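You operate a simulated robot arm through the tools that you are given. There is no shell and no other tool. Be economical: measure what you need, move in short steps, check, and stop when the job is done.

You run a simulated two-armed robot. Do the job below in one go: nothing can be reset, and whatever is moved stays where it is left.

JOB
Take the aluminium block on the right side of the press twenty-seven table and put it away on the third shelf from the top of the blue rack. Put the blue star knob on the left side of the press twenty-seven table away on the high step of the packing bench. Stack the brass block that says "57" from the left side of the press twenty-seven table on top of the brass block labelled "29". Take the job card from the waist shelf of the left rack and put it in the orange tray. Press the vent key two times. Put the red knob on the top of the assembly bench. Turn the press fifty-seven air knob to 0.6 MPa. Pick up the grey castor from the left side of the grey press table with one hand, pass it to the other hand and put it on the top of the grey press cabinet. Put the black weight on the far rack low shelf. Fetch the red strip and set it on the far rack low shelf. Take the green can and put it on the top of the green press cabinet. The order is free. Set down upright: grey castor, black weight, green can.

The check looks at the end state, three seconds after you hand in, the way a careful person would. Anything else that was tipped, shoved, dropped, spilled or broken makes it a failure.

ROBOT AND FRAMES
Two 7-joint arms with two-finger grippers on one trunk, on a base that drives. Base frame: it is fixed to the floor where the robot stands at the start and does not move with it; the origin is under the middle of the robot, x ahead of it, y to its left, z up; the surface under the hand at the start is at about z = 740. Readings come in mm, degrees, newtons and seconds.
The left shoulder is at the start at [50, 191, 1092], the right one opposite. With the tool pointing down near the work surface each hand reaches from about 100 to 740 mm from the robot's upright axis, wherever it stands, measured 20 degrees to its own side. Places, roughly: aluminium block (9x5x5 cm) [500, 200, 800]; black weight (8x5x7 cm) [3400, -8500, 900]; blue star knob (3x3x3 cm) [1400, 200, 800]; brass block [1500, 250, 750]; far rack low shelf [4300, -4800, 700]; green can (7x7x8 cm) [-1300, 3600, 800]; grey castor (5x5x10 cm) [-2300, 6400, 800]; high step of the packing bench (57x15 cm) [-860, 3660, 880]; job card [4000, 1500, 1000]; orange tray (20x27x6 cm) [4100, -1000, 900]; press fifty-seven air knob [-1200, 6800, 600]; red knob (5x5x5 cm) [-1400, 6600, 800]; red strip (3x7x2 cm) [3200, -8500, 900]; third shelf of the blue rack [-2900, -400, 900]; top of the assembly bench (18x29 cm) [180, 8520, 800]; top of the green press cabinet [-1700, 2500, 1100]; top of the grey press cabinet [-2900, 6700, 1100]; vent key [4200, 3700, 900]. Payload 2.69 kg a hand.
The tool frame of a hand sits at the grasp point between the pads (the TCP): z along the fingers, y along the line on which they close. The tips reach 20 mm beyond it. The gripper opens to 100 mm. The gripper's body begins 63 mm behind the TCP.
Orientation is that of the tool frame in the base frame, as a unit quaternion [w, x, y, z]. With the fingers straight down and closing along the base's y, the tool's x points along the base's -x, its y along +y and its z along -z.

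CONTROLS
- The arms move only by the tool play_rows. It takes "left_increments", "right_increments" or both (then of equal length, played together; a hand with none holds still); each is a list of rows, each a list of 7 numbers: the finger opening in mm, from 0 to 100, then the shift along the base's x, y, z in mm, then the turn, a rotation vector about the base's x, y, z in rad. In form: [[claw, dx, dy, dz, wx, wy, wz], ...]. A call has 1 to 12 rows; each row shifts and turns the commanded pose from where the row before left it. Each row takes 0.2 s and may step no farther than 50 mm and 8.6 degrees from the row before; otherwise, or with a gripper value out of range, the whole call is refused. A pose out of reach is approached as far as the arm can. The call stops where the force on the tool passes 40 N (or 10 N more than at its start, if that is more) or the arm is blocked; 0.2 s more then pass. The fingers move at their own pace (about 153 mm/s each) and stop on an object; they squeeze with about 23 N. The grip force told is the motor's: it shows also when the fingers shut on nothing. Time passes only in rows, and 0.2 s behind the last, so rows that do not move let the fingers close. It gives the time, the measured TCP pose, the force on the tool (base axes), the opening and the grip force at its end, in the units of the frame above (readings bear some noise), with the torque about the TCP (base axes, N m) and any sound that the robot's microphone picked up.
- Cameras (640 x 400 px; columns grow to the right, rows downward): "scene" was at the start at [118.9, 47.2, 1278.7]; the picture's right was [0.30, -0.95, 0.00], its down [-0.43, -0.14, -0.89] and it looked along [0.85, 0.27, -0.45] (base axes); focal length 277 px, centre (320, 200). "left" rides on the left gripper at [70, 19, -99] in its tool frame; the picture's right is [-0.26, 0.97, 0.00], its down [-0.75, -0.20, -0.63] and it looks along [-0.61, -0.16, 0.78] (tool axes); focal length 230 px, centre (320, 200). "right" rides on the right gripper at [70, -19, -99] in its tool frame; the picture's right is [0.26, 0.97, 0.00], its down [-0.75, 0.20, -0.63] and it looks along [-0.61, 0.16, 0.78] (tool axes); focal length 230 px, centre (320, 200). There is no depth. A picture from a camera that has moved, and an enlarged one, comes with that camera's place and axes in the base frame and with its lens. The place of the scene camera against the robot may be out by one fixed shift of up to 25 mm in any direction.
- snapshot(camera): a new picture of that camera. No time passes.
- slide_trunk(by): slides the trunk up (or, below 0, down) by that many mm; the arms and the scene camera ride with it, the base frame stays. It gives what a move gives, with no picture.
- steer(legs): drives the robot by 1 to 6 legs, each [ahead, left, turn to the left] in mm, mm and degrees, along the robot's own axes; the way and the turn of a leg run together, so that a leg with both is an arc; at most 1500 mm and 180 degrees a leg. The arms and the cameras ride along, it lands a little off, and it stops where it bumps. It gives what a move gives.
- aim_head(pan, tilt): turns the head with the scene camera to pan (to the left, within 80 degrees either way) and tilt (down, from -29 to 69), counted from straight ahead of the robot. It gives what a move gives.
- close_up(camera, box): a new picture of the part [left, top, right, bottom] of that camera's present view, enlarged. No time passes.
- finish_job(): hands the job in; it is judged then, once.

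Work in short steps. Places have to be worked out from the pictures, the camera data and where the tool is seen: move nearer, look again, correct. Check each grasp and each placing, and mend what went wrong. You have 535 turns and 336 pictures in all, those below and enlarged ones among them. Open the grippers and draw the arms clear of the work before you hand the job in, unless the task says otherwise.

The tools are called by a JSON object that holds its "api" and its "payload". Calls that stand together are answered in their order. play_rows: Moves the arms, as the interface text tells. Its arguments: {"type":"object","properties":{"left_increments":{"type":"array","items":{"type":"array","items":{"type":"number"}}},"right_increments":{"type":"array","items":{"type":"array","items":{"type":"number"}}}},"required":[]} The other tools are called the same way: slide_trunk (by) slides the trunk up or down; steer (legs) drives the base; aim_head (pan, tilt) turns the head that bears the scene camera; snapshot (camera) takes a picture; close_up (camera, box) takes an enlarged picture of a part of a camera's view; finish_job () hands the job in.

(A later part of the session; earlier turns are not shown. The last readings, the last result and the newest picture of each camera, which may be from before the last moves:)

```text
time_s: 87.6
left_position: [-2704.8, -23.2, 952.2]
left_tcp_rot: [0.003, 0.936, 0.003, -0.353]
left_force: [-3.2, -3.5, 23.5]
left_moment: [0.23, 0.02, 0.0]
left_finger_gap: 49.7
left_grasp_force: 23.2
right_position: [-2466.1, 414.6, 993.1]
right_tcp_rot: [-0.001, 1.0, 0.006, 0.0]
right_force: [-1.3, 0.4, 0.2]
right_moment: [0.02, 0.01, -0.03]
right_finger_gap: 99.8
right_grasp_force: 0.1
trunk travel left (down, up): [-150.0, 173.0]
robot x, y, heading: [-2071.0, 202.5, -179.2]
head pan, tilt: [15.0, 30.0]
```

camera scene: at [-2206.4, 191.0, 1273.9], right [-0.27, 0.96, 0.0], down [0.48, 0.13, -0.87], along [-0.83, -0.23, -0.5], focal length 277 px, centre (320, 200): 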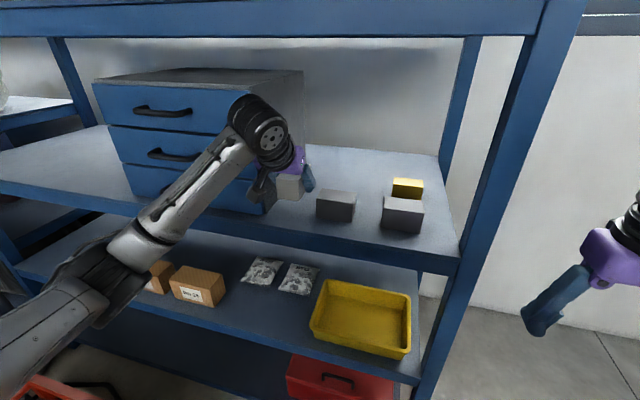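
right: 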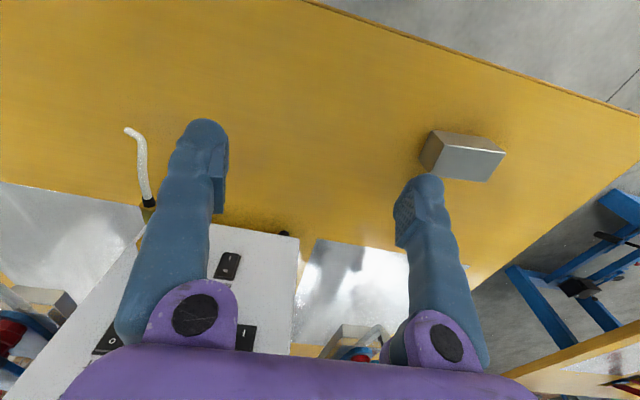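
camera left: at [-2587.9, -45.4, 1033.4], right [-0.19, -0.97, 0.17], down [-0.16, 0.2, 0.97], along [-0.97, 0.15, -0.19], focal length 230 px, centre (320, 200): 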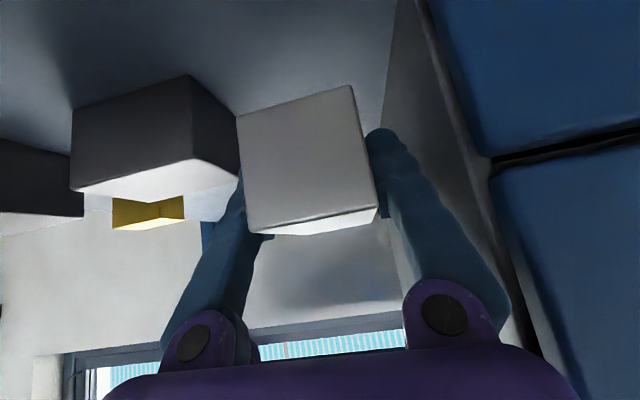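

Contact: +23 N upward at z 952. I check visually before releasing.

{"api": "close_up", "payload": {"camera": "scene", "box": [220, 130, 420, 255]}}

{"api": "snapshot", "payload": {"camera": "left"}}

```text
3.20 times, centred on (320, 192) of scene
camera zoom: at [-2203.7, 191.8, 1274.5], right [-0.27, 0.96, 0.0], down [0.48, 0.13, -0.87], along [-0.84, -0.23, -0.5], focal length 886 px, centre (320, 224)
```

zoom: 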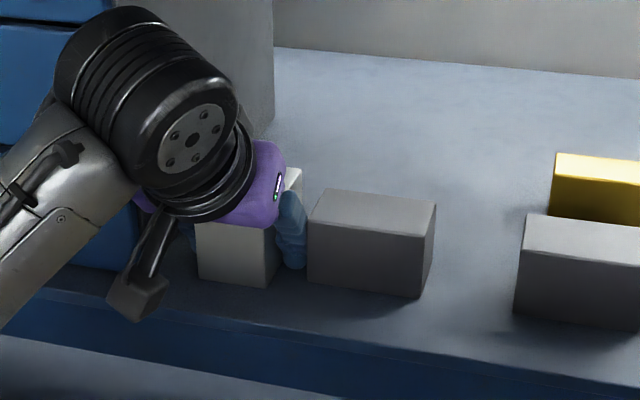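

```text
306 pictures are left
camera left: at [-2586.3, -37.8, 980.1], right [-0.18, -0.97, 0.17], down [-0.15, 0.2, 0.97], along [-0.97, 0.15, -0.18], focal length 230 px, centre (320, 200)
```

left: 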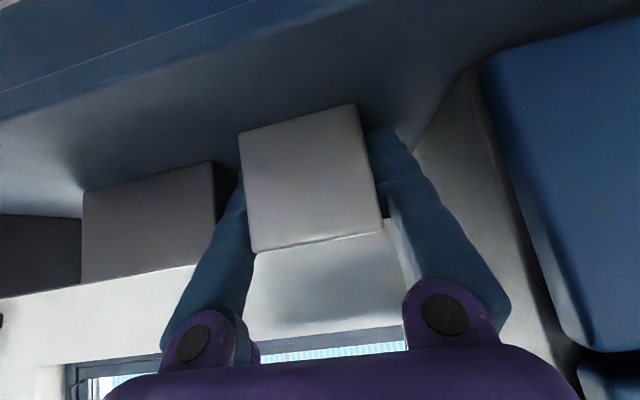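

Block rests on the shelf. I open slightly to 66 mm and draw back along the tool axis.

{"api": "play_rows", "payload": {"left_increments": [[66, 0, 0, 0, 0, 0, 0], [66, 0, 0, 0, 0, 0, 0], [66, 3, 0, 4, 0, 0, 0], [66, 13, 0, 15, 0, 0, 0], [66, 20, 0, 23, 0, 0, 0], [66, 25, 0, 28, 0, 0, 0], [66, 40, 0, 20, 0, 0, 0], [66, 45, 0, 0, 0, 0, 0], [66, 45, 0, 0, 0, 0, 0]]}}

{"api": "snapshot", "payload": {"camera": "scene"}}

```text
time_s: 89.6
left_position: [-2514.0, -19.3, 1036.5]
left_tcp_rot: [0.005, 0.937, 0.004, -0.349]
left_force: [-0.1, 0.3, 0.1]
left_moment: [0.0, 0.02, 0.02]
left_finger_gap: 65.9
left_grasp_force: 0.1
right_position: [-2465.5, 414.4, 992.4]
right_tcp_rot: [0.0, 1.0, 0.005, 0.0]
right_force: [0.9, -0.7, 0.0]
right_moment: [0.01, -0.03, 0.01]
right_finger_gap: 100.1
right_grasp_force: 0.1
trunk travel left (down, up): [-150.0, 173.0]
robot x, y, heading: [-2072.7, 195.4, -179.5]
head pan, tilt: [15.0, 30.0]
```

```text
305 pictures are left
camera scene: at [-2205.2, 191.3, 1274.1], right [-0.27, 0.96, 0.0], down [0.48, 0.13, -0.87], along [-0.83, -0.23, -0.5], focal length 277 px, centre (320, 200)
```

scene: 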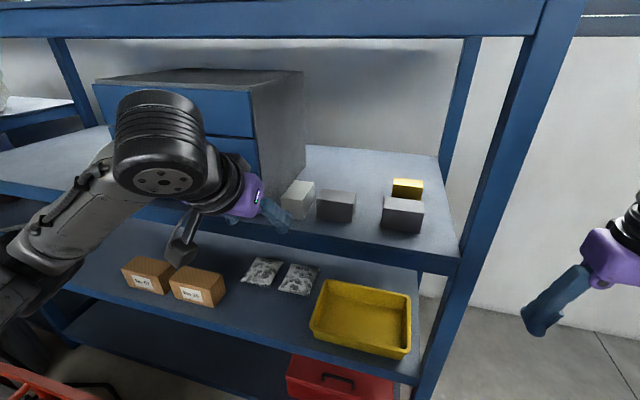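

Aluminium block stored. Next: the green can. I back off, turn toward +y, and drive toward the green press.

{"api": "steer", "payload": {"legs": [[-550, 0, 0], [0, 0, -90], [1000, -350, 0], [700, -200, 0]]}}

{"api": "aim_head", "payload": {"pan": 20, "tilt": 20}}

{"api": "snapshot", "payload": {"camera": "scene"}}

```text
time_s: 105.1
left_position: [-1131.9, 2303.6, 1036.9]
left_tcp_rot: [0.248, -0.655, 0.67, 0.247]
left_force: [-0.7, 0.2, -0.5]
left_moment: [-0.02, 0.03, -0.01]
left_finger_gap: 66.3
left_grasp_force: 0.0
right_position: [-699.9, 2241.8, 991.5]
right_tcp_rot: [0.0, -0.7, 0.714, 0.0]
right_force: [-0.9, -0.1, 0.0]
right_moment: [0.0, -0.01, -0.01]
right_finger_gap: 99.8
right_grasp_force: 0.1
trunk travel left (down, up): [-150.0, 173.0]
robot x, y, heading: [-929.9, 1853.8, 89.0]
head pan, tilt: [15.0, 30.0]
```

```text
time_s: 105.8
left_position: [-1130.8, 2302.2, 1036.5]
left_tcp_rot: [0.248, -0.655, 0.67, 0.247]
left_force: [0.0, -0.2, -0.4]
left_moment: [-0.02, -0.02, 0.0]
left_finger_gap: 65.7
left_grasp_force: 0.1
right_position: [-699.3, 2240.1, 992.0]
right_tcp_rot: [0.0, -0.7, 0.714, 0.001]
right_force: [-0.9, 0.5, -0.2]
right_moment: [-0.03, 0.0, -0.03]
right_finger_gap: 99.9
right_grasp_force: 0.1
trunk travel left (down, up): [-150.0, 173.0]
robot x, y, heading: [-929.2, 1851.2, 88.7]
head pan, tilt: [20.0, 20.0]
```

```text
304 pictures are left
camera scene: at [-966.3, 1999.6, 1290.0], right [0.95, 0.32, 0.0], down [0.11, -0.32, -0.94], along [-0.3, 0.89, -0.34], focal length 277 px, centre (320, 200)
```

scene: 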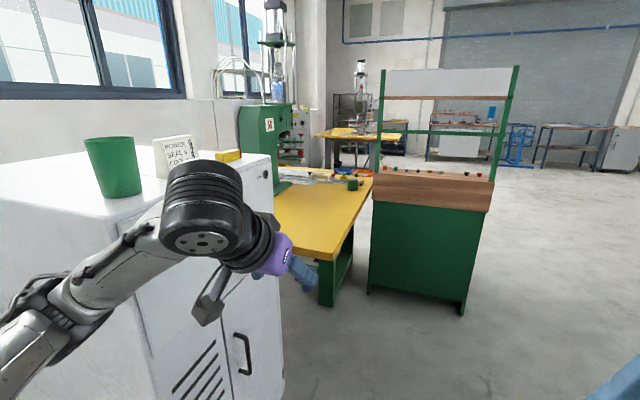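

The can is at about (−1316, 3685, 780) on the yellow table next to the packing bench. To keep my left elbow clear of the white cabinet I shift right before driving ahead.

{"api": "steer", "payload": {"legs": [[0, -350, 0], [1250, 0, 0], [0, 200, 24]]}}

{"api": "aim_head", "payload": {"pan": 15, "tilt": 35}}

{"api": "snapshot", "payload": {"camera": "scene"}}

```text
time_s: 117.3
left_position: [-1101.9, 3363.4, 1037.2]
left_tcp_rot: [-0.192, 0.779, -0.521, -0.291]
left_force: [0.1, 0.1, -0.4]
left_moment: [0.01, -0.01, -0.03]
left_finger_gap: 66.1
left_grasp_force: 0.0
right_position: [-681.1, 3480.7, 992.1]
right_tcp_rot: [0.0, 0.832, -0.555, 0.0]
right_force: [0.3, 0.3, -0.2]
right_moment: [0.0, -0.01, -0.02]
right_finger_gap: 99.9
right_grasp_force: 0.1
trunk travel left (down, up): [-150.0, 173.0]
robot x, y, heading: [-731.2, 3038.3, 112.4]
head pan, tilt: [20.0, 20.0]
```

```text
time_s: 118.1
left_position: [-1100.7, 3364.3, 1035.2]
left_tcp_rot: [-0.191, 0.779, -0.521, -0.292]
left_force: [0.0, -0.8, -0.2]
left_moment: [-0.02, 0.07, -0.01]
left_finger_gap: 65.9
left_grasp_force: 0.0
right_position: [-682.1, 3482.9, 992.4]
right_tcp_rot: [0.0, 0.832, -0.555, 0.0]
right_force: [-0.2, -0.2, 0.4]
right_moment: [0.01, 0.02, 0.05]
right_finger_gap: 100.2
right_grasp_force: 0.0
trunk travel left (down, up): [-150.0, 173.0]
robot x, y, heading: [-733.7, 3033.0, 112.7]
head pan, tilt: [15.0, 35.0]
```

```text
303 pictures are left
camera scene: at [-812.0, 3159.0, 1266.3], right [0.79, 0.61, 0.0], down [0.35, -0.45, -0.82], along [-0.5, 0.65, -0.57], focal length 277 px, centre (320, 200)
```

scene: 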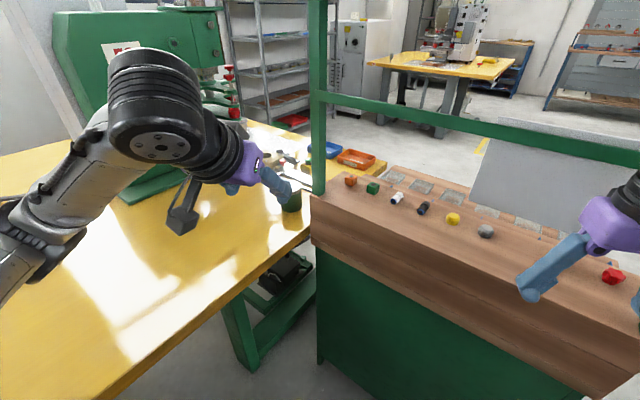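

The can is ~(−1311, 3660); I need ~250 mm closer. I move up diagonally, keeping clear of the bench front (y≈3613).

{"api": "steer", "payload": {"legs": [[205, 125, 0]]}}

{"api": "snapshot", "payload": {"camera": "scene"}}

{"api": "snapshot", "payload": {"camera": "left"}}

```text
time_s: 119.4
left_position: [-1188.0, 3429.1, 1044.5]
left_tcp_rot: [-0.202, 0.768, -0.531, -0.296]
left_force: [-0.1, -0.8, 0.2]
left_moment: [-0.01, 0.01, 0.04]
left_finger_gap: 66.1
left_grasp_force: 0.1
right_position: [-754.0, 3532.6, 997.3]
right_tcp_rot: [-0.011, 0.823, -0.567, -0.003]
right_force: [3.3, -24.4, -7.8]
right_moment: [2.4, 0.3, -0.06]
right_finger_gap: 99.9
right_grasp_force: 0.0
trunk travel left (down, up): [-150.0, 173.0]
robot x, y, heading: [-834.9, 3100.6, 111.1]
head pan, tilt: [15.0, 35.0]
stopped in leg 1: the robot was blocked; the commanded pose is now the measured one
```

```text
302 pictures are left
camera scene: at [-904.4, 3212.9, 1268.7], right [0.81, 0.59, 0.01], down [0.33, -0.45, -0.83], along [-0.48, 0.67, -0.56], focal length 277 px, centre (320, 200)
```

scene: 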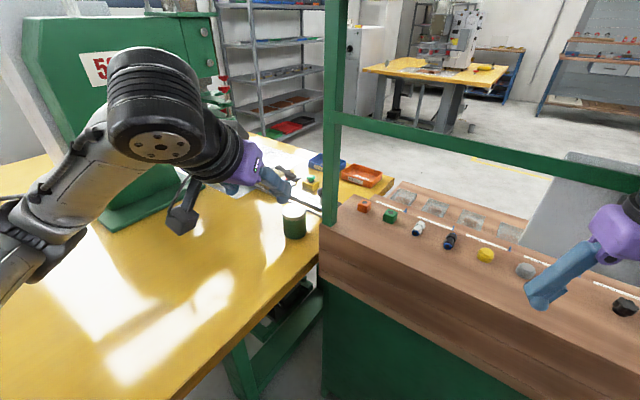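

```text
301 pictures are left
camera left: at [-1162.5, 3315.3, 1071.1], right [-0.97, -0.16, 0.17], down [0.14, 0.2, 0.97], along [-0.19, 0.97, -0.17], focal length 230 px, centre (320, 200)
```

left: 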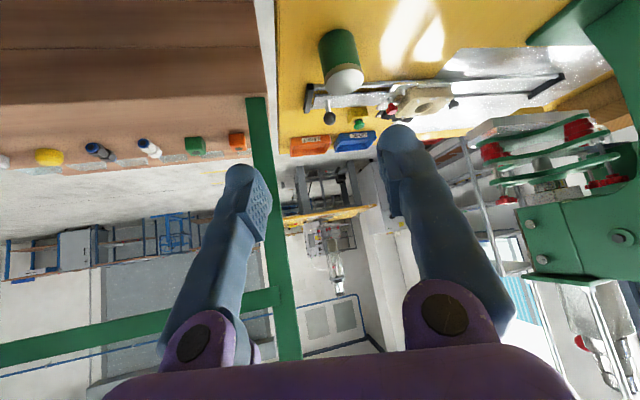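

The right hand met the bench's green cross-bar and the drive stopped. I draw the right hand back toward me and up.

{"api": "play_rows", "payload": {"right_increments": [[100, 11, -28, 0, 0, 0, 0], [100, 15, -38, 5, 0, 0, 0], [100, 15, -38, 10, 0, 0, 0], [100, 15, -38, 10, 0, 0, 0], [100, 12, -30, 10, 0, 0, 0]]}}

{"api": "steer", "payload": {"legs": [[110, 30, 1]]}}

{"api": "snapshot", "payload": {"camera": "scene"}}

{"api": "snapshot", "payload": {"camera": "left"}}

```text
time_s: 120.6
left_position: [-1192.1, 3441.6, 1036.6]
left_tcp_rot: [-0.195, 0.773, -0.53, -0.289]
left_force: [-0.7, 0.2, 0.6]
left_moment: [-0.02, -0.01, 0.02]
left_finger_gap: 65.7
left_grasp_force: 0.0
right_position: [-707.0, 3399.2, 1042.1]
right_tcp_rot: [-0.003, 0.823, -0.568, 0.004]
right_force: [0.4, 0.1, 0.9]
right_moment: [-0.02, -0.02, 0.04]
right_finger_gap: 100.0
right_grasp_force: 0.0
right hand out of reach, approached as far as the arm can: row 4, 5
trunk travel left (down, up): [-150.0, 173.0]
robot x, y, heading: [-833.4, 3099.5, 111.3]
head pan, tilt: [15.0, 35.0]
```

```text
time_s: 121.6
left_position: [-1218.8, 3472.8, 1040.3]
left_tcp_rot: [-0.197, 0.771, -0.531, -0.292]
left_force: [0.6, 0.2, 0.6]
left_moment: [-0.03, 0.01, 0.01]
left_finger_gap: 65.7
left_grasp_force: 0.0
right_position: [-728.1, 3428.7, 1041.6]
right_tcp_rot: [-0.007, 0.819, -0.574, 0.003]
right_force: [-0.2, 0.4, -0.1]
right_moment: [-0.02, 0.01, 0.0]
right_finger_gap: 100.0
right_grasp_force: 0.1
trunk travel left (down, up): [-150.0, 173.0]
robot x, y, heading: [-862.8, 3138.0, 111.1]
head pan, tilt: [15.0, 35.0]
stopped in leg 1: the robot was blocked; the commanded pose is now the measured one
```

```text
300 pictures are left
camera scene: at [-934.7, 3258.8, 1267.3], right [0.81, 0.59, 0.0], down [0.34, -0.46, -0.82], along [-0.48, 0.67, -0.57], focal length 277 px, centre (320, 200)
```

scene: 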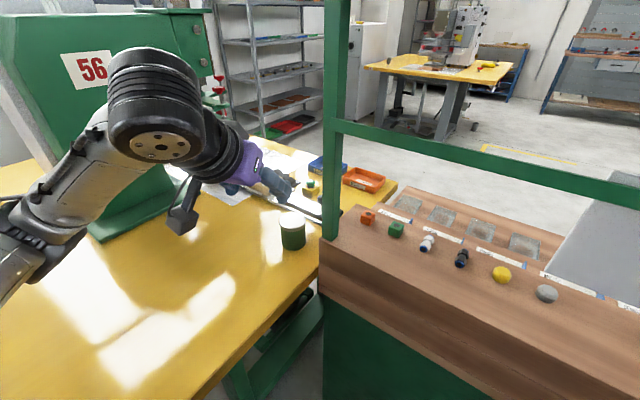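

```text
299 pictures are left
camera left: at [-1192.7, 3358.9, 1067.8], right [-0.97, -0.17, 0.17], down [0.14, 0.21, 0.97], along [-0.2, 0.96, -0.18], focal length 230 px, centre (320, 200)
```

left: 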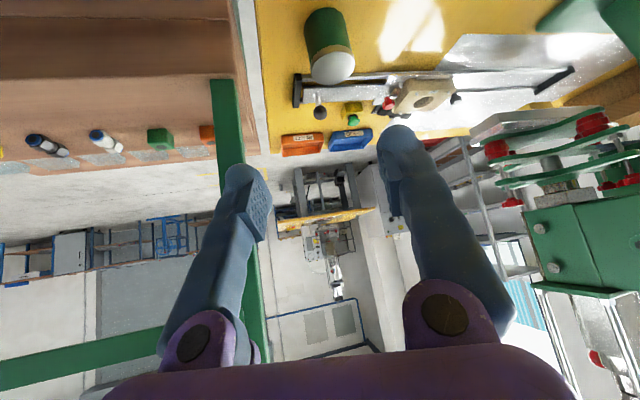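

Base is against the bench – no further. Hand camera puts the can lid centre near (−1301, 3636, 820), 663 mm from my axis: reachable. I move to a pre-grasp 110 mm back along the tilted tool axis.

{"api": "play_rows", "payload": {"left_increments": [[100, -11, 19, -33, 0, 0, 0], [100, -11, 19, -33, 0, 0, 0], [100, -11, 19, -33, 0, 0, 0], [100, -11, 19, -33, 0, 0, 0], [100, -11, 19, -33, 0, 0, 0]]}}

{"api": "snapshot", "payload": {"camera": "left"}}

```text
time_s: 122.8
left_position: [-1273.3, 3568.6, 875.6]
left_tcp_rot: [-0.198, 0.771, -0.53, -0.293]
left_force: [-0.1, 0.7, -0.6]
left_moment: [0.03, -0.01, 0.0]
left_finger_gap: 100.1
left_grasp_force: 0.1
right_position: [-727.4, 3428.6, 1041.7]
right_tcp_rot: [-0.007, 0.82, -0.573, 0.003]
right_force: [0.3, -0.2, -0.1]
right_moment: [-0.02, -0.04, 0.02]
right_finger_gap: 100.1
right_grasp_force: 0.0
trunk travel left (down, up): [-150.0, 173.0]
robot x, y, heading: [-861.1, 3141.0, 111.3]
head pan, tilt: [15.0, 35.0]
```

```text
298 pictures are left
camera left: at [-1247.3, 3455.9, 903.1], right [-0.97, -0.17, 0.18], down [0.14, 0.21, 0.97], along [-0.2, 0.96, -0.18], focal length 230 px, centre (320, 200)
```

left: 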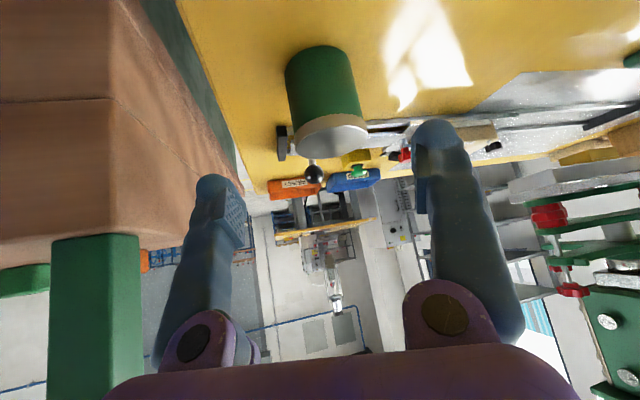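

Triangulating the two hand views: can centre ≈(−1309, 3655), top z≈805. That's nearly along my tool axis; I advance 80 mm and check.

{"api": "play_rows", "payload": {"left_increments": [[100, -5.2, 12.7, -15, 0, 0, 0], [100, -5.2, 12.7, -15, 0, 0, 0], [100, -5.2, 12.7, -15, 0, 0, 0], [100, -5.2, 12.7, -15, 0, 0, 0]]}}

{"api": "snapshot", "payload": {"camera": "left"}}

```text
time_s: 123.8
left_position: [-1294.9, 3619.1, 817.4]
left_tcp_rot: [-0.198, 0.771, -0.529, -0.293]
left_force: [-0.1, 0.0, -0.8]
left_moment: [-0.02, -0.02, 0.0]
left_finger_gap: 100.1
left_grasp_force: 0.0
right_position: [-728.2, 3426.4, 1040.8]
right_tcp_rot: [-0.007, 0.82, -0.573, 0.003]
right_force: [-0.3, 0.1, -0.1]
right_moment: [-0.04, 0.0, 0.0]
right_finger_gap: 99.9
right_grasp_force: 0.0
trunk travel left (down, up): [-150.0, 173.0]
robot x, y, heading: [-863.0, 3138.2, 111.3]
head pan, tilt: [15.0, 35.0]
```

```text
297 pictures are left
camera left: at [-1267.7, 3505.0, 845.6], right [-0.97, -0.17, 0.17], down [0.14, 0.21, 0.97], along [-0.2, 0.96, -0.18], focal length 230 px, centre (320, 200)
```

left: 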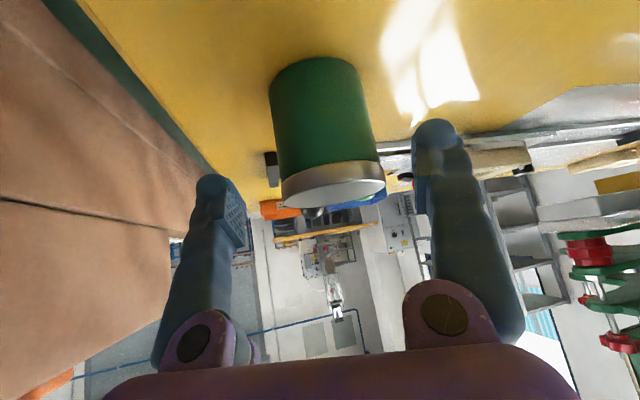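

Can is centred between fingers (centre ≈(−1310, 3651)). I advance the rest and close.

{"api": "play_rows", "payload": {"left_increments": [[100, -5, 10.7, -14.5, 0, 0, 0], [100, -5, 10.7, -14.5, 0, 0, 0], [100, -5, 10.7, -14, 0, 0, 0], [0, 0, 0, 0, 0, 0, 0], [0, 0, 0, 0, 0, 0, 0], [0, 0, 0, 0, 0, 0, 0], [0, 0, 0, 3, 0, 0, 0], [0, 0, 0, 5, 0, 0, 0], [0, 0, 0, 6, 0, 0, 0]]}}

{"api": "snapshot", "payload": {"camera": "left"}}

```text
time_s: 125.8
left_position: [-1309.2, 3650.6, 786.3]
left_tcp_rot: [-0.197, 0.771, -0.529, -0.294]
left_force: [0.0, -0.4, -2.5]
left_moment: [0.05, -0.02, -0.02]
left_finger_gap: 66.6
left_grasp_force: 23.0
right_position: [-727.4, 3427.9, 1040.3]
right_tcp_rot: [-0.008, 0.82, -0.572, 0.002]
right_force: [-0.3, -0.7, 0.3]
right_moment: [-0.02, 0.03, 0.02]
right_finger_gap: 99.9
right_grasp_force: 0.1
trunk travel left (down, up): [-150.0, 173.0]
robot x, y, heading: [-861.9, 3140.3, 111.5]
head pan, tilt: [15.0, 35.0]
```

```text
296 pictures are left
camera left: at [-1283.6, 3537.0, 814.8], right [-0.97, -0.17, 0.18], down [0.14, 0.21, 0.97], along [-0.2, 0.96, -0.18], focal length 230 px, centre (320, 200)
```

left: 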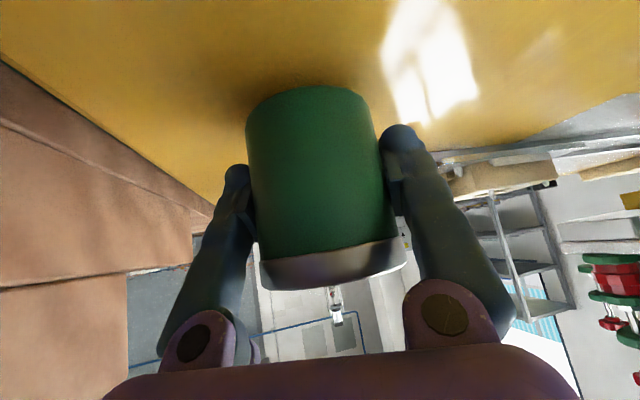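

Can gripped (66.6 mm, ~2.5 N). I lift gently.

{"api": "play_rows", "payload": {"left_increments": [[0, 0, 0, 10, 0, 0, 0], [0, 1, -3, 16, 0, 0, 0], [0, 2, -6, 20, 0, 0, 0], [0, 3, -8, 22, 0, 0, 0], [0, 3, -9, 22, 0, 0, 0], [0, 3, -9, 22, 0, 0, 0], [0, 3, -9, 22, 0, 0, 0], [0, 3, -9, 22, 0, 0, 0], [0, 3, -9, 22, 0, 0, 0], [0, 3, -9, 20, 0, 0, 0], [0, 3, -9, 15, 0, 0, 0], [0, 2, -5, 10, 0, 0, 0]]}}

{"api": "slide_trunk", "payload": {"by": 173}}

```text
time_s: 128.4
left_position: [-1280.7, 3564.9, 1009.1]
left_tcp_rot: [-0.197, 0.772, -0.53, -0.292]
left_force: [-0.6, -0.5, -1.8]
left_moment: [0.0, -0.01, -0.02]
left_finger_gap: 66.8
left_grasp_force: 22.9
right_position: [-727.9, 3427.1, 1040.8]
right_tcp_rot: [-0.007, 0.82, -0.573, 0.003]
right_force: [-0.3, -0.4, 0.7]
right_moment: [0.0, -0.01, 0.0]
right_finger_gap: 100.0
right_grasp_force: 0.1
trunk travel left (down, up): [-150.0, 173.0]
robot x, y, heading: [-861.9, 3138.4, 111.5]
head pan, tilt: [15.0, 35.0]
```

```text
time_s: 130.3
left_position: [-1279.6, 3567.2, 1181.6]
left_tcp_rot: [-0.197, 0.772, -0.53, -0.291]
left_force: [0.7, 0.3, -2.4]
left_moment: [0.04, 0.03, 0.02]
left_finger_gap: 66.3
left_grasp_force: 23.1
right_position: [-727.8, 3431.1, 1214.4]
right_tcp_rot: [-0.006, 0.82, -0.572, 0.002]
right_force: [0.1, 0.7, 0.3]
right_moment: [0.01, 0.01, -0.01]
right_finger_gap: 100.2
right_grasp_force: 0.1
trunk travel left (down, up): [-323.0, 0.0]
robot x, y, heading: [-861.6, 3138.2, 111.3]
head pan, tilt: [15.0, 35.0]
```

Now back off, turn to face the white cabinet (−x), and look at its top.

{"api": "steer", "payload": {"legs": [[-400, 0, 0], [0, 0, 69], [0, 100, 0]]}}

{"api": "aim_head", "payload": {"pan": 10, "tilt": 30}}

{"api": "snapshot", "payload": {"camera": "scene"}}

```text
time_s: 137.0
left_position: [-1270.3, 2427.7, 1176.6]
left_tcp_rot: [0.003, 0.937, 0.0, -0.348]
left_force: [-0.2, 0.0, -3.0]
left_moment: [-0.03, 0.0, 0.01]
left_finger_gap: 66.1
left_grasp_force: 23.0
right_position: [-942.8, 2890.8, 1211.3]
right_tcp_rot: [-0.007, 1.0, -0.008, 0.003]
right_force: [0.1, 0.4, 0.1]
right_moment: [0.01, 0.01, -0.01]
right_finger_gap: 99.6
right_grasp_force: 0.0
trunk travel left (down, up): [-323.0, 0.0]
robot x, y, heading: [-715.7, 2667.9, -179.8]
head pan, tilt: [15.0, 35.0]
```

```text
time_s: 137.6
left_position: [-1270.2, 2427.3, 1177.3]
left_tcp_rot: [0.002, 0.937, 0.0, -0.349]
left_force: [-0.2, 0.4, -1.8]
left_moment: [-0.02, 0.03, -0.02]
left_finger_gap: 66.4
left_grasp_force: 23.0
right_position: [-943.6, 2891.5, 1211.9]
right_tcp_rot: [-0.007, 1.0, -0.008, 0.003]
right_force: [0.0, -0.5, 0.2]
right_moment: [-0.01, -0.02, 0.0]
right_finger_gap: 100.0
right_grasp_force: 0.1
trunk travel left (down, up): [-323.0, 0.0]
robot x, y, heading: [-714.2, 2661.5, -179.7]
head pan, tilt: [10.0, 30.0]
```

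```text
295 pictures are left
camera scene: at [-852.0, 2666.7, 1446.5], right [-0.18, 0.98, 0.0], down [0.49, 0.09, -0.87], along [-0.85, -0.15, -0.5], focal length 277 px, centre (320, 200)
```

scene: 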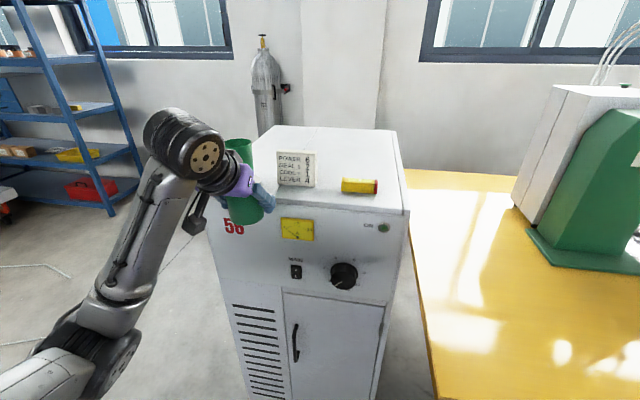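

Cabinet top: front edge x≈−1413, sign and yellow roll at x≈−1510; free space behind them around (−1680, 2620). I raise the can and drive 150 mm closer.

{"api": "play_rows", "payload": {"left_increments": [[0, 0, 0, 10, 0, 0, 0], [0, 0, 0, 18, 0, 0, 0], [0, 0, 10, 18, 0, 0, 0], [0, 0, 15, 18, 0, 0, 0], [0, 0, 15, 10, 0, 0, 0], [0, 0, 15, 6, 0, 0, 0], [0, 0, 10, 0, 0, 0, 0]]}}

{"api": "steer", "payload": {"legs": [[150, -60, 0]]}}

{"api": "aim_head", "payload": {"pan": 5, "tilt": 35}}

{"api": "snapshot", "payload": {"camera": "scene"}}

{"api": "snapshot", "payload": {"camera": "left"}}

```text
time_s: 139.2
left_position: [-1272.8, 2493.1, 1257.6]
left_tcp_rot: [0.003, 0.937, 0.0, -0.349]
left_force: [0.1, -0.5, -2.5]
left_moment: [0.02, 0.06, -0.02]
left_finger_gap: 66.2
left_grasp_force: 22.8
right_position: [-944.1, 2892.5, 1210.8]
right_tcp_rot: [-0.007, 1.0, -0.008, 0.004]
right_force: [-0.4, 0.8, 0.0]
right_moment: [-0.01, -0.04, -0.01]
right_finger_gap: 100.3
right_grasp_force: 0.1
trunk travel left (down, up): [-323.0, 0.0]
robot x, y, heading: [-711.8, 2665.1, -180.0]
head pan, tilt: [10.0, 30.0]
```

```text
time_s: 140.6
left_position: [-1419.0, 2549.0, 1258.4]
left_tcp_rot: [0.003, 0.937, 0.001, -0.348]
left_force: [-0.5, -0.2, -4.0]
left_moment: [0.02, 0.05, -0.03]
left_finger_gap: 66.3
left_grasp_force: 22.9
right_position: [-1090.8, 2949.9, 1211.6]
right_tcp_rot: [-0.007, 1.0, -0.005, 0.004]
right_force: [-0.4, -0.6, -0.1]
right_moment: [-0.01, -0.04, 0.0]
right_finger_gap: 99.9
right_grasp_force: 0.1
trunk travel left (down, up): [-323.0, 0.0]
robot x, y, heading: [-860.9, 2720.5, -179.6]
head pan, tilt: [10.0, 30.0]
```

```text
time_s: 141.3
left_position: [-1417.4, 2549.2, 1258.1]
left_tcp_rot: [0.003, 0.937, 0.0, -0.349]
left_force: [-0.2, 0.1, -3.6]
left_moment: [0.01, 0.0, 0.03]
left_finger_gap: 65.8
left_grasp_force: 23.1
right_position: [-1092.1, 2949.7, 1211.0]
right_tcp_rot: [-0.006, 1.0, -0.007, 0.003]
right_force: [0.3, -0.1, 0.1]
right_moment: [0.02, -0.02, 0.01]
right_finger_gap: 100.0
right_grasp_force: 0.0
trunk travel left (down, up): [-323.0, 0.0]
robot x, y, heading: [-859.4, 2720.5, -179.7]
head pan, tilt: [5.0, 35.0]
```

```text
294 pictures are left
camera scene: at [-997.4, 2733.1, 1438.8], right [-0.09, 1.0, 0.0], down [0.57, 0.05, -0.82], along [-0.82, -0.08, -0.57], focal length 277 px, centre (320, 200)
```

scene: 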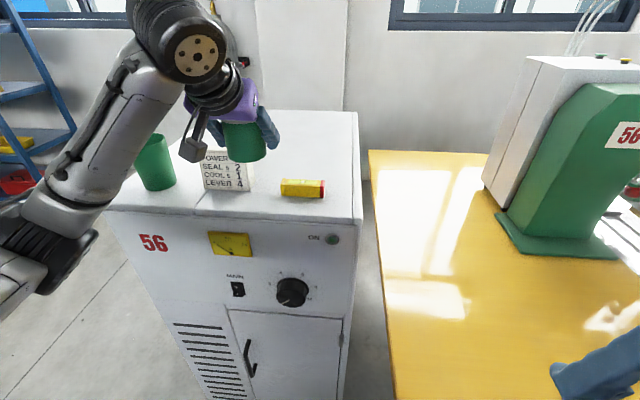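

```text
293 pictures are left
camera left: at [-1299.5, 2533.8, 1287.1], right [-0.19, -0.97, 0.17], down [-0.16, 0.21, 0.97], along [-0.97, 0.16, -0.19], focal length 230 px, centre (320, 200)
```

left: 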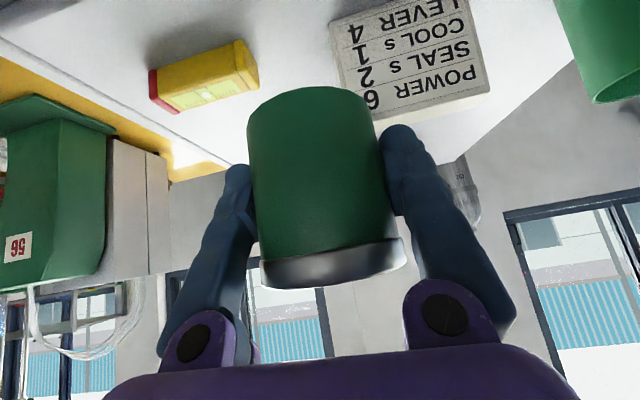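

Sign at x≈−1510 (y<2519), yellow roll x≈−1500…−1535 (y 2599–2692). To keep the wrist camera clear of them I'll set the can deeper at (−1720, 2600); I drive 80 mm closer first.

{"api": "steer", "payload": {"legs": [[80, 0, 0]]}}

{"api": "play_rows", "payload": {"left_increments": [[0, -10, 2, 0, 0, 0, 0], [0, -18, 5, 0, 0, 0, 0], [0, -20, 5, 0, 0, 0, 0], [0, -22, 5, 0, 0, 0, 0], [0, -22, 5, 0, 0, 0, 0], [0, -22, 5, 0, 0, 0, 0], [0, -22, 5, 0, 0, 0, 0], [0, -22, 5, 0, 0, 0, 0], [0, -22, 5, 0, 0, 0, 0], [0, -20, 5, 0, 0, 0, 0], [0, -18, 5, 0, 0, 0, 0], [0, -8, 0, 0, 0, 0, 0]]}}

{"api": "snapshot", "payload": {"camera": "left"}}

{"api": "snapshot", "payload": {"camera": "scene"}}

```text
time_s: 142.4
left_position: [-1500.2, 2548.3, 1256.8]
left_tcp_rot: [0.003, 0.937, 0.002, -0.349]
left_force: [-0.6, -0.6, -2.6]
left_moment: [-0.02, 0.0, -0.01]
left_finger_gap: 66.0
left_grasp_force: 23.1
right_position: [-1173.1, 2948.5, 1210.5]
right_tcp_rot: [-0.007, 1.0, -0.006, 0.003]
right_force: [-0.2, -0.2, 0.0]
right_moment: [0.03, -0.04, -0.02]
right_finger_gap: 100.2
right_grasp_force: 0.1
trunk travel left (down, up): [-323.0, 0.0]
robot x, y, heading: [-942.1, 2722.8, -179.3]
head pan, tilt: [5.0, 35.0]
```

```text
time_s: 145.0
left_position: [-1724.4, 2597.9, 1256.2]
left_tcp_rot: [0.005, 0.937, 0.002, -0.348]
left_force: [0.6, -1.0, -2.9]
left_moment: [0.0, 0.04, -0.03]
left_finger_gap: 65.9
left_grasp_force: 22.9
right_position: [-1172.1, 2948.2, 1210.7]
right_tcp_rot: [-0.007, 1.0, -0.006, 0.002]
right_force: [0.2, 0.3, -1.3]
right_moment: [0.02, 0.04, 0.01]
right_finger_gap: 100.2
right_grasp_force: 0.1
trunk travel left (down, up): [-323.0, 0.0]
robot x, y, heading: [-943.3, 2719.7, -179.5]
head pan, tilt: [5.0, 35.0]
```

```text
292 pictures are left
camera left: at [-1606.6, 2582.9, 1286.8], right [-0.19, -0.97, 0.17], down [-0.16, 0.21, 0.97], along [-0.97, 0.16, -0.19], focal length 230 px, centre (320, 200)
```

left: 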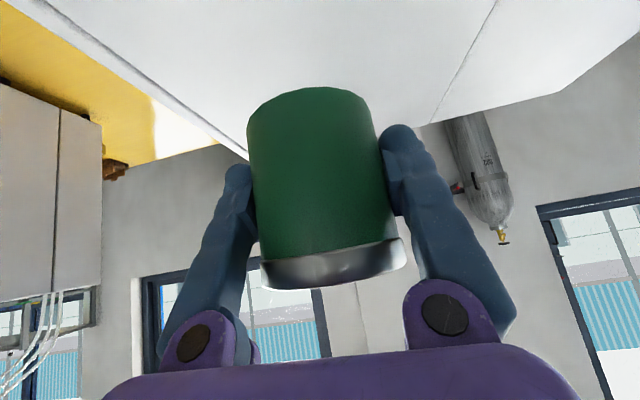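

```text
291 pictures are left
camera scene: at [-1078.7, 2732.3, 1438.7], right [-0.1, 1.0, 0.0], down [0.57, 0.05, -0.82], along [-0.82, -0.08, -0.57], focal length 277 px, centre (320, 200)
```

scene: 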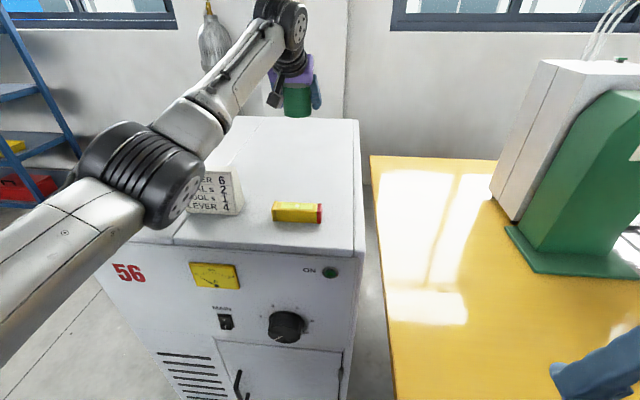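

The elbow hangs near the sign; a straighter arm keeps it higher. I back the base 55 mm, then extend the hand again and lower partway while watching.

{"api": "steer", "payload": {"legs": [[-55, -20, 0]]}}

{"api": "play_rows", "payload": {"left_increments": [[0, -6, 0, -8, 0, 0, 0], [0, -8, 0, -12, 0, 0, 0], [0, -8, 0, -12, 0, 0, 0], [0, -8, 0, -12, 0, 0, 0], [0, -8, 0, -12, 0, 0, 0], [0, -6, 0, -10, 0, 0, 0]]}}

{"api": "snapshot", "payload": {"camera": "scene"}}

```text
time_s: 145.9
left_position: [-1670.6, 2617.5, 1258.0]
left_tcp_rot: [0.004, 0.937, 0.002, -0.35]
left_force: [0.4, -0.2, -1.5]
left_moment: [-0.02, 0.01, -0.01]
left_finger_gap: 66.0
left_grasp_force: 23.0
right_position: [-1117.8, 2968.2, 1212.2]
right_tcp_rot: [-0.007, 1.0, -0.005, 0.003]
right_force: [-0.1, 0.7, 0.1]
right_moment: [0.0, 0.04, 0.01]
right_finger_gap: 99.8
right_grasp_force: 0.1
trunk travel left (down, up): [-323.0, 0.0]
robot x, y, heading: [-891.9, 2740.1, -179.5]
head pan, tilt: [5.0, 35.0]
```

```text
time_s: 147.3
left_position: [-1701.7, 2614.4, 1189.8]
left_tcp_rot: [0.005, 0.937, 0.003, -0.349]
left_force: [0.3, 1.0, -1.3]
left_moment: [-0.03, 0.02, 0.0]
left_finger_gap: 65.8
left_grasp_force: 22.9
left hand out of reach, approached as far as the arm can: row 4, 5, 6
right_position: [-1118.8, 2967.9, 1211.4]
right_tcp_rot: [-0.007, 1.0, -0.004, 0.004]
right_force: [-0.9, -0.7, 0.8]
right_moment: [0.01, -0.02, 0.02]
right_finger_gap: 100.1
right_grasp_force: 0.0
trunk travel left (down, up): [-323.0, 0.0]
robot x, y, heading: [-888.9, 2738.1, -179.5]
head pan, tilt: [5.0, 35.0]
```

```text
290 pictures are left
camera scene: at [-1024.6, 2752.1, 1438.7], right [-0.1, 1.0, 0.0], down [0.57, 0.05, -0.82], along [-0.82, -0.08, -0.57], focal length 277 px, centre (320, 200)
```

scene: 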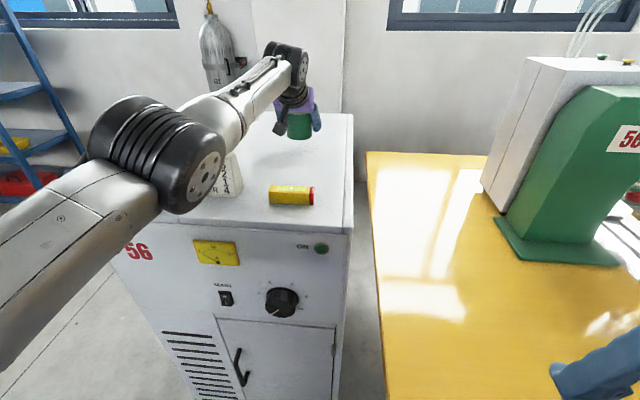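

Arm is near its reach limit at x −1702, and the elbow is well above the sign. I lower straight down in small steps.

{"api": "play_rows", "payload": {"left_increments": [[0, 2, 0, -6, 0, 0, 0], [0, 1, 0, -8, 0, 0, 0], [0, 1, 0, -8, 0, 0, 0], [0, 0, 0, -7, 0, 0, 0], [0, 0, 0, -5, 0, 0, 0], [0, 0, 0, -4, 0, 0, 0], [0, 0, 0, -3, 0, 0, 0]]}}

{"api": "snapshot", "payload": {"camera": "left"}}

{"api": "snapshot", "payload": {"camera": "scene"}}

```text
time_s: 148.9
left_position: [-1705.6, 2614.6, 1155.0]
left_tcp_rot: [0.004, 0.935, 0.003, -0.354]
left_force: [-4.3, -2.1, 13.4]
left_moment: [0.45, 0.19, 0.1]
left_finger_gap: 66.1
left_grasp_force: 22.6
left hand out of reach, approached as far as the arm can: row 2, 5
right_position: [-1117.4, 2968.2, 1211.5]
right_tcp_rot: [-0.007, 1.0, -0.005, 0.003]
right_force: [-0.3, 0.2, 0.4]
right_moment: [0.0, 0.04, 0.02]
right_finger_gap: 99.7
right_grasp_force: 0.0
trunk travel left (down, up): [-323.0, 0.0]
robot x, y, heading: [-889.9, 2740.9, -179.4]
head pan, tilt: [5.0, 35.0]
```

```text
289 pictures are left
camera left: at [-1586.6, 2599.5, 1183.0], right [-0.19, -0.97, 0.18], down [-0.15, 0.2, 0.97], along [-0.97, 0.15, -0.18], focal length 230 px, centre (320, 200)
```

left: 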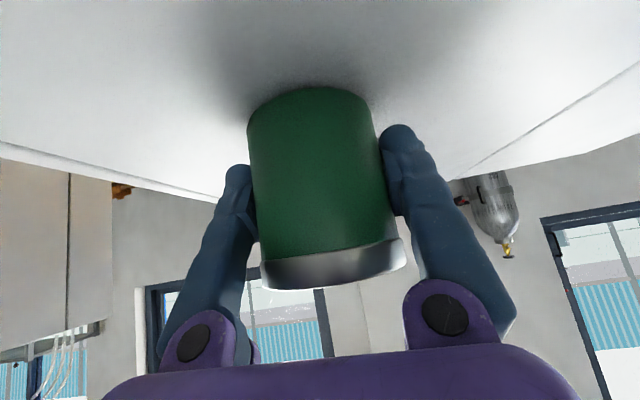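

```text
288 pictures are left
camera scene: at [-1022.5, 2752.1, 1439.3], right [-0.1, 1.0, 0.0], down [0.57, 0.05, -0.82], along [-0.82, -0.08, -0.57], focal length 277 px, centre (320, 200)
```

scene: 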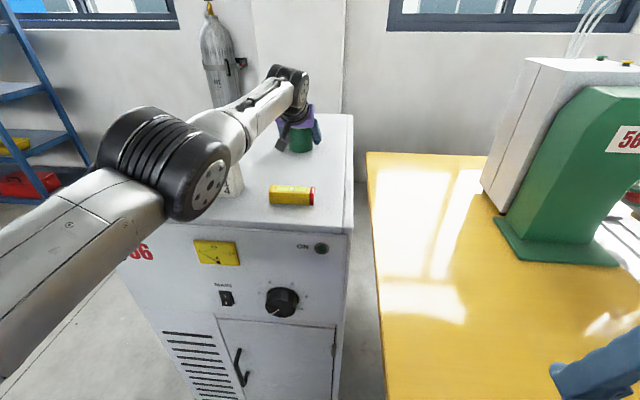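

Contact at z 1155. I open, retreat along the tool axis, and look.

{"api": "play_rows", "payload": {"left_increments": [[80, 0, 0, 0, 0, 0, 0], [100, 0, 0, 0, 0, 0, 0], [100, 3, 0, 3, 0, 0, 0], [100, 13, 0, 16, 0, 0, 0], [100, 19, 0, 23, 0, 0, 0], [100, 22, 0, 28, 0, 0, 0], [100, 22, 0, 28, 0, 0, 0], [100, 30, 0, 20, 0, 0, 0], [100, 40, 0, 0, 0, 0, 0]]}}

{"api": "snapshot", "payload": {"camera": "scene"}}

```text
time_s: 150.9
left_position: [-1673.2, 2642.1, 1291.8]
left_tcp_rot: [0.004, 0.938, 0.003, -0.348]
left_force: [1.2, -0.4, -0.4]
left_moment: [-0.01, -0.03, 0.02]
left_finger_gap: 100.0
left_grasp_force: 0.1
left hand out of reach, approached as far as the arm can: row 3, 4, 5, 6, 7, 8, 9
right_position: [-1118.1, 2967.8, 1212.1]
right_tcp_rot: [-0.006, 1.0, -0.005, 0.002]
right_force: [0.0, 0.6, -0.4]
right_moment: [0.0, -0.03, 0.02]
right_finger_gap: 100.3
right_grasp_force: 0.0
trunk travel left (down, up): [-323.0, 0.0]
robot x, y, heading: [-887.7, 2740.4, -179.6]
head pan, tilt: [5.0, 35.0]
```

```text
287 pictures are left
camera scene: at [-1024.1, 2752.4, 1438.8], right [-0.1, 1.0, 0.0], down [0.57, 0.05, -0.82], along [-0.82, -0.08, -0.57], focal length 277 px, centre (320, 200)
```

scene: 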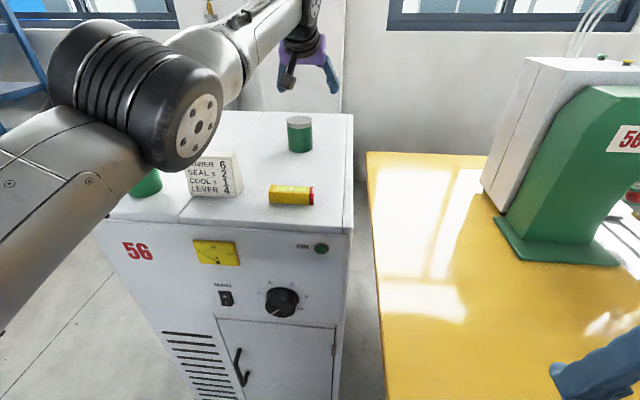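

Can stands upright on the cabinet. I back away, then fold the arm in and bring the trunk down.

{"api": "steer", "payload": {"legs": [[-400, 0, 0]]}}

{"api": "play_rows", "payload": {"left_increments": [[100, 40, -10, -20, 0, 0, 0], [100, 40, -10, -20, 0, 0, 0], [100, 40, -10, -20, 0, 0, 0], [100, 40, -10, -20, 0, 0, 0], [100, 40, -10, -20, 0, 0, 0], [100, 40, -10, -20, 0, 0, 0], [100, 40, -10, -10, 0, 0, 0], [100, 30, -10, 0, 0, 0, 0]]}}

{"api": "slide_trunk", "payload": {"by": -173}}

{"api": "steer", "payload": {"legs": [[0, 0, -90], [0, -450, 0], [1500, 0, 0], [1300, 0, 0]]}}

{"api": "aim_head", "payload": {"pan": 40, "tilt": 15}}

{"api": "snapshot", "payload": {"camera": "scene"}}

```text
time_s: 153.4
left_position: [-1284.6, 2642.1, 1291.7]
left_tcp_rot: [0.005, 0.937, 0.005, -0.348]
left_force: [0.5, -0.4, 0.2]
left_moment: [0.01, 0.0, -0.02]
left_finger_gap: 99.9
left_grasp_force: 0.1
right_position: [-730.6, 2972.3, 1212.4]
right_tcp_rot: [-0.007, 1.0, -0.002, 0.002]
right_force: [-0.4, -0.3, -0.4]
right_moment: [-0.02, 0.01, -0.01]
right_finger_gap: 99.8
right_grasp_force: 0.0
trunk travel left (down, up): [-323.0, 0.0]
robot x, y, heading: [-499.6, 2746.7, -179.4]
head pan, tilt: [5.0, 35.0]
```

```text
time_s: 155.2
left_position: [-1282.1, 2636.9, 1300.1]
left_tcp_rot: [0.005, 0.937, 0.005, -0.348]
left_force: [-1.1, -0.7, -0.1]
left_moment: [0.0, 0.04, 0.03]
left_finger_gap: 99.9
left_grasp_force: 0.0
left hand out of reach, approached as far as the arm can: row 1, 2, 3, 4, 5, 6, 7, 8
right_position: [-730.5, 2971.9, 1212.0]
right_tcp_rot: [-0.007, 1.0, -0.002, 0.003]
right_force: [0.1, -0.5, 0.1]
right_moment: [0.02, -0.01, 0.01]
right_finger_gap: 99.8
right_grasp_force: 0.0
trunk travel left (down, up): [-323.0, 0.0]
robot x, y, heading: [-496.6, 2745.1, -179.3]
head pan, tilt: [5.0, 35.0]
```

```text
time_s: 157.1
left_position: [-1282.0, 2639.1, 1126.0]
left_tcp_rot: [0.005, 0.938, 0.005, -0.348]
left_force: [-0.5, 0.2, 0.3]
left_moment: [0.06, 0.0, -0.02]
left_finger_gap: 99.9
left_grasp_force: 0.1
right_position: [-730.3, 2971.8, 1038.9]
right_tcp_rot: [-0.006, 1.0, -0.003, 0.002]
right_force: [-0.4, 0.3, 0.4]
right_moment: [-0.04, 0.01, 0.03]
right_finger_gap: 100.1
right_grasp_force: 0.1
trunk travel left (down, up): [-150.0, 173.0]
robot x, y, heading: [-500.2, 2744.6, -179.1]
head pan, tilt: [5.0, 35.0]
```

```text
time_s: 178.8
left_position: [-176.6, 6345.9, 1123.9]
left_tcp_rot: [0.245, -0.658, 0.667, 0.247]
left_force: [-0.7, 0.2, -0.8]
left_moment: [0.01, -0.02, 0.02]
left_finger_gap: 100.1
left_grasp_force: 0.0
right_position: [144.0, 5786.8, 1039.1]
right_tcp_rot: [0.002, -0.697, 0.717, -0.007]
right_force: [0.0, -0.4, 0.2]
right_moment: [0.0, 0.01, 0.01]
right_finger_gap: 99.7
right_grasp_force: 0.0
trunk travel left (down, up): [-150.0, 173.0]
robot x, y, heading: [-84.3, 5559.9, 89.4]
head pan, tilt: [5.0, 35.0]
```

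```text
time_s: 179.8
left_position: [-176.8, 6345.4, 1125.7]
left_tcp_rot: [0.245, -0.659, 0.667, 0.247]
left_force: [0.2, 0.1, -0.1]
left_moment: [0.02, -0.02, 0.03]
left_finger_gap: 100.3
left_grasp_force: 0.1
right_position: [143.1, 5785.7, 1037.9]
right_tcp_rot: [0.004, -0.697, 0.717, -0.007]
right_force: [0.7, 0.2, 0.3]
right_moment: [0.01, 0.01, -0.01]
right_finger_gap: 99.9
right_grasp_force: 0.0
trunk travel left (down, up): [-150.0, 173.0]
robot x, y, heading: [-91.4, 5557.2, 89.2]
head pan, tilt: [40.0, 15.0]
```

```text
286 pictures are left
camera scene: at [-154.3, 5691.6, 1297.7], right [0.77, 0.64, 0.0], down [0.16, -0.2, -0.97], along [-0.61, 0.75, -0.26], focal length 277 px, centre (320, 200)
```

scene: 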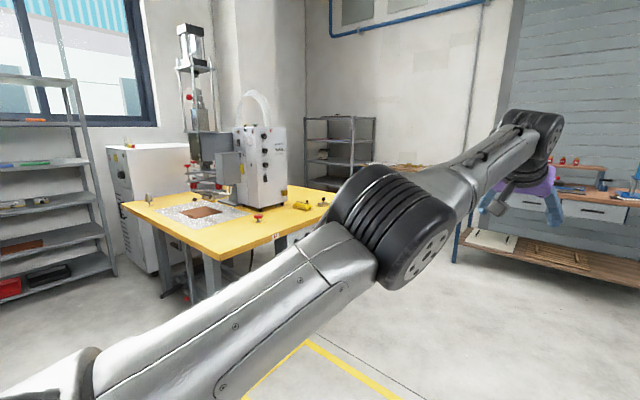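

The left arm is stretched out and the last retract didn't take. I try again drawing the hand toward the shoulder.

{"api": "play_rows", "payload": {"left_increments": [[100, -8, -40, 0, 0, 0, 0], [100, -8, -40, 0, 0, 0, 0], [100, -8, -40, 0, 0, 0, 0], [100, -8, -40, 0, 0, 0, 0]]}}

```text
time_s: 180.8
left_position: [-168.5, 6331.8, 1157.1]
left_tcp_rot: [0.244, -0.659, 0.667, 0.246]
left_force: [-0.5, -0.4, 0.1]
left_moment: [-0.04, -0.01, 0.0]
left_finger_gap: 99.8
left_grasp_force: 0.0
left hand out of reach, approached as far as the arm can: row 1, 2, 3, 4
right_position: [144.1, 5786.5, 1039.4]
right_tcp_rot: [0.004, -0.697, 0.717, -0.007]
right_force: [-1.1, 0.0, -0.4]
right_moment: [0.01, -0.04, -0.01]
right_finger_gap: 99.7
right_grasp_force: 0.1
trunk travel left (down, up): [-150.0, 173.0]
robot x, y, heading: [-84.0, 5561.3, 89.4]
head pan, tilt: [40.0, 15.0]
```

{"api": "play_rows", "payload": {"left_increments": [[100, -20, -20, -40, 0, 0, 0], [100, -20, -20, -40, 0, 0, 0], [100, -20, -20, -40, 0, 0, 0], [100, -20, -20, -40, 0, 0, 0]]}}

{"api": "snapshot", "payload": {"camera": "scene"}}

```text
time_s: 181.8
left_position: [-213.1, 6374.5, 1046.7]
left_tcp_rot: [0.244, -0.659, 0.668, 0.246]
left_force: [-0.2, -0.3, -0.1]
left_moment: [-0.04, -0.03, -0.01]
left_finger_gap: 100.1
left_grasp_force: 0.0
left hand out of reach, approached as far as the arm can: row 1, 2, 3, 4
right_position: [144.2, 5786.0, 1038.7]
right_tcp_rot: [0.002, -0.697, 0.717, -0.008]
right_force: [0.3, -0.5, 0.1]
right_moment: [0.01, 0.0, -0.01]
right_finger_gap: 100.1
right_grasp_force: 0.1
trunk travel left (down, up): [-150.0, 173.0]
robot x, y, heading: [-86.2, 5560.3, 89.7]
head pan, tilt: [40.0, 15.0]
```

```text
285 pictures are left
camera scene: at [-154.7, 5691.9, 1297.7], right [0.77, 0.64, 0.0], down [0.16, -0.2, -0.97], along [-0.61, 0.75, -0.26], focal length 277 px, centre (320, 200)
```

scene: 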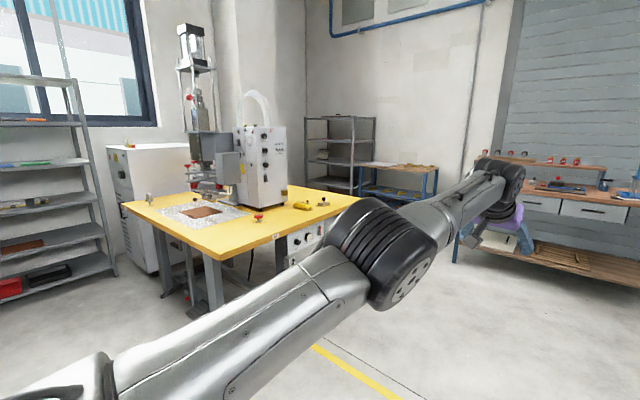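

{"api": "play_rows", "payload": {"left_increments": [[100, -5, -49, 0, 0, 0, 0], [100, -5, -49, 0, 0, 0, 0], [100, -5, -49, 0, 0, 0, 0], [100, -5, -49, 0, 0, 0, 0], [100, -5, -49, 0, 0, 0, 0], [100, -5, -49, 0, 0, 0, 0], [100, -5, -49, 0, 0, 0, 0], [100, -5, -49, 0, 0, 0, 0]]}}

```text
time_s: 183.6
left_position: [-183.8, 6353.9, 1099.3]
left_tcp_rot: [0.244, -0.659, 0.667, 0.247]
left_force: [-0.4, -0.5, -0.3]
left_moment: [0.03, 0.03, 0.02]
left_finger_gap: 100.2
left_grasp_force: 0.1
left hand out of reach, approached as far as the arm can: row 1, 2, 3, 4, 5, 6, 7, 8
right_position: [144.5, 5786.1, 1039.2]
right_tcp_rot: [0.003, -0.697, 0.717, -0.007]
right_force: [0.6, -0.6, 0.2]
right_moment: [0.0, -0.02, 0.0]
right_finger_gap: 99.8
right_grasp_force: 0.1
trunk travel left (down, up): [-150.0, 173.0]
robot x, y, heading: [-84.7, 5555.9, 89.8]
head pan, tilt: [40.0, 15.0]
```

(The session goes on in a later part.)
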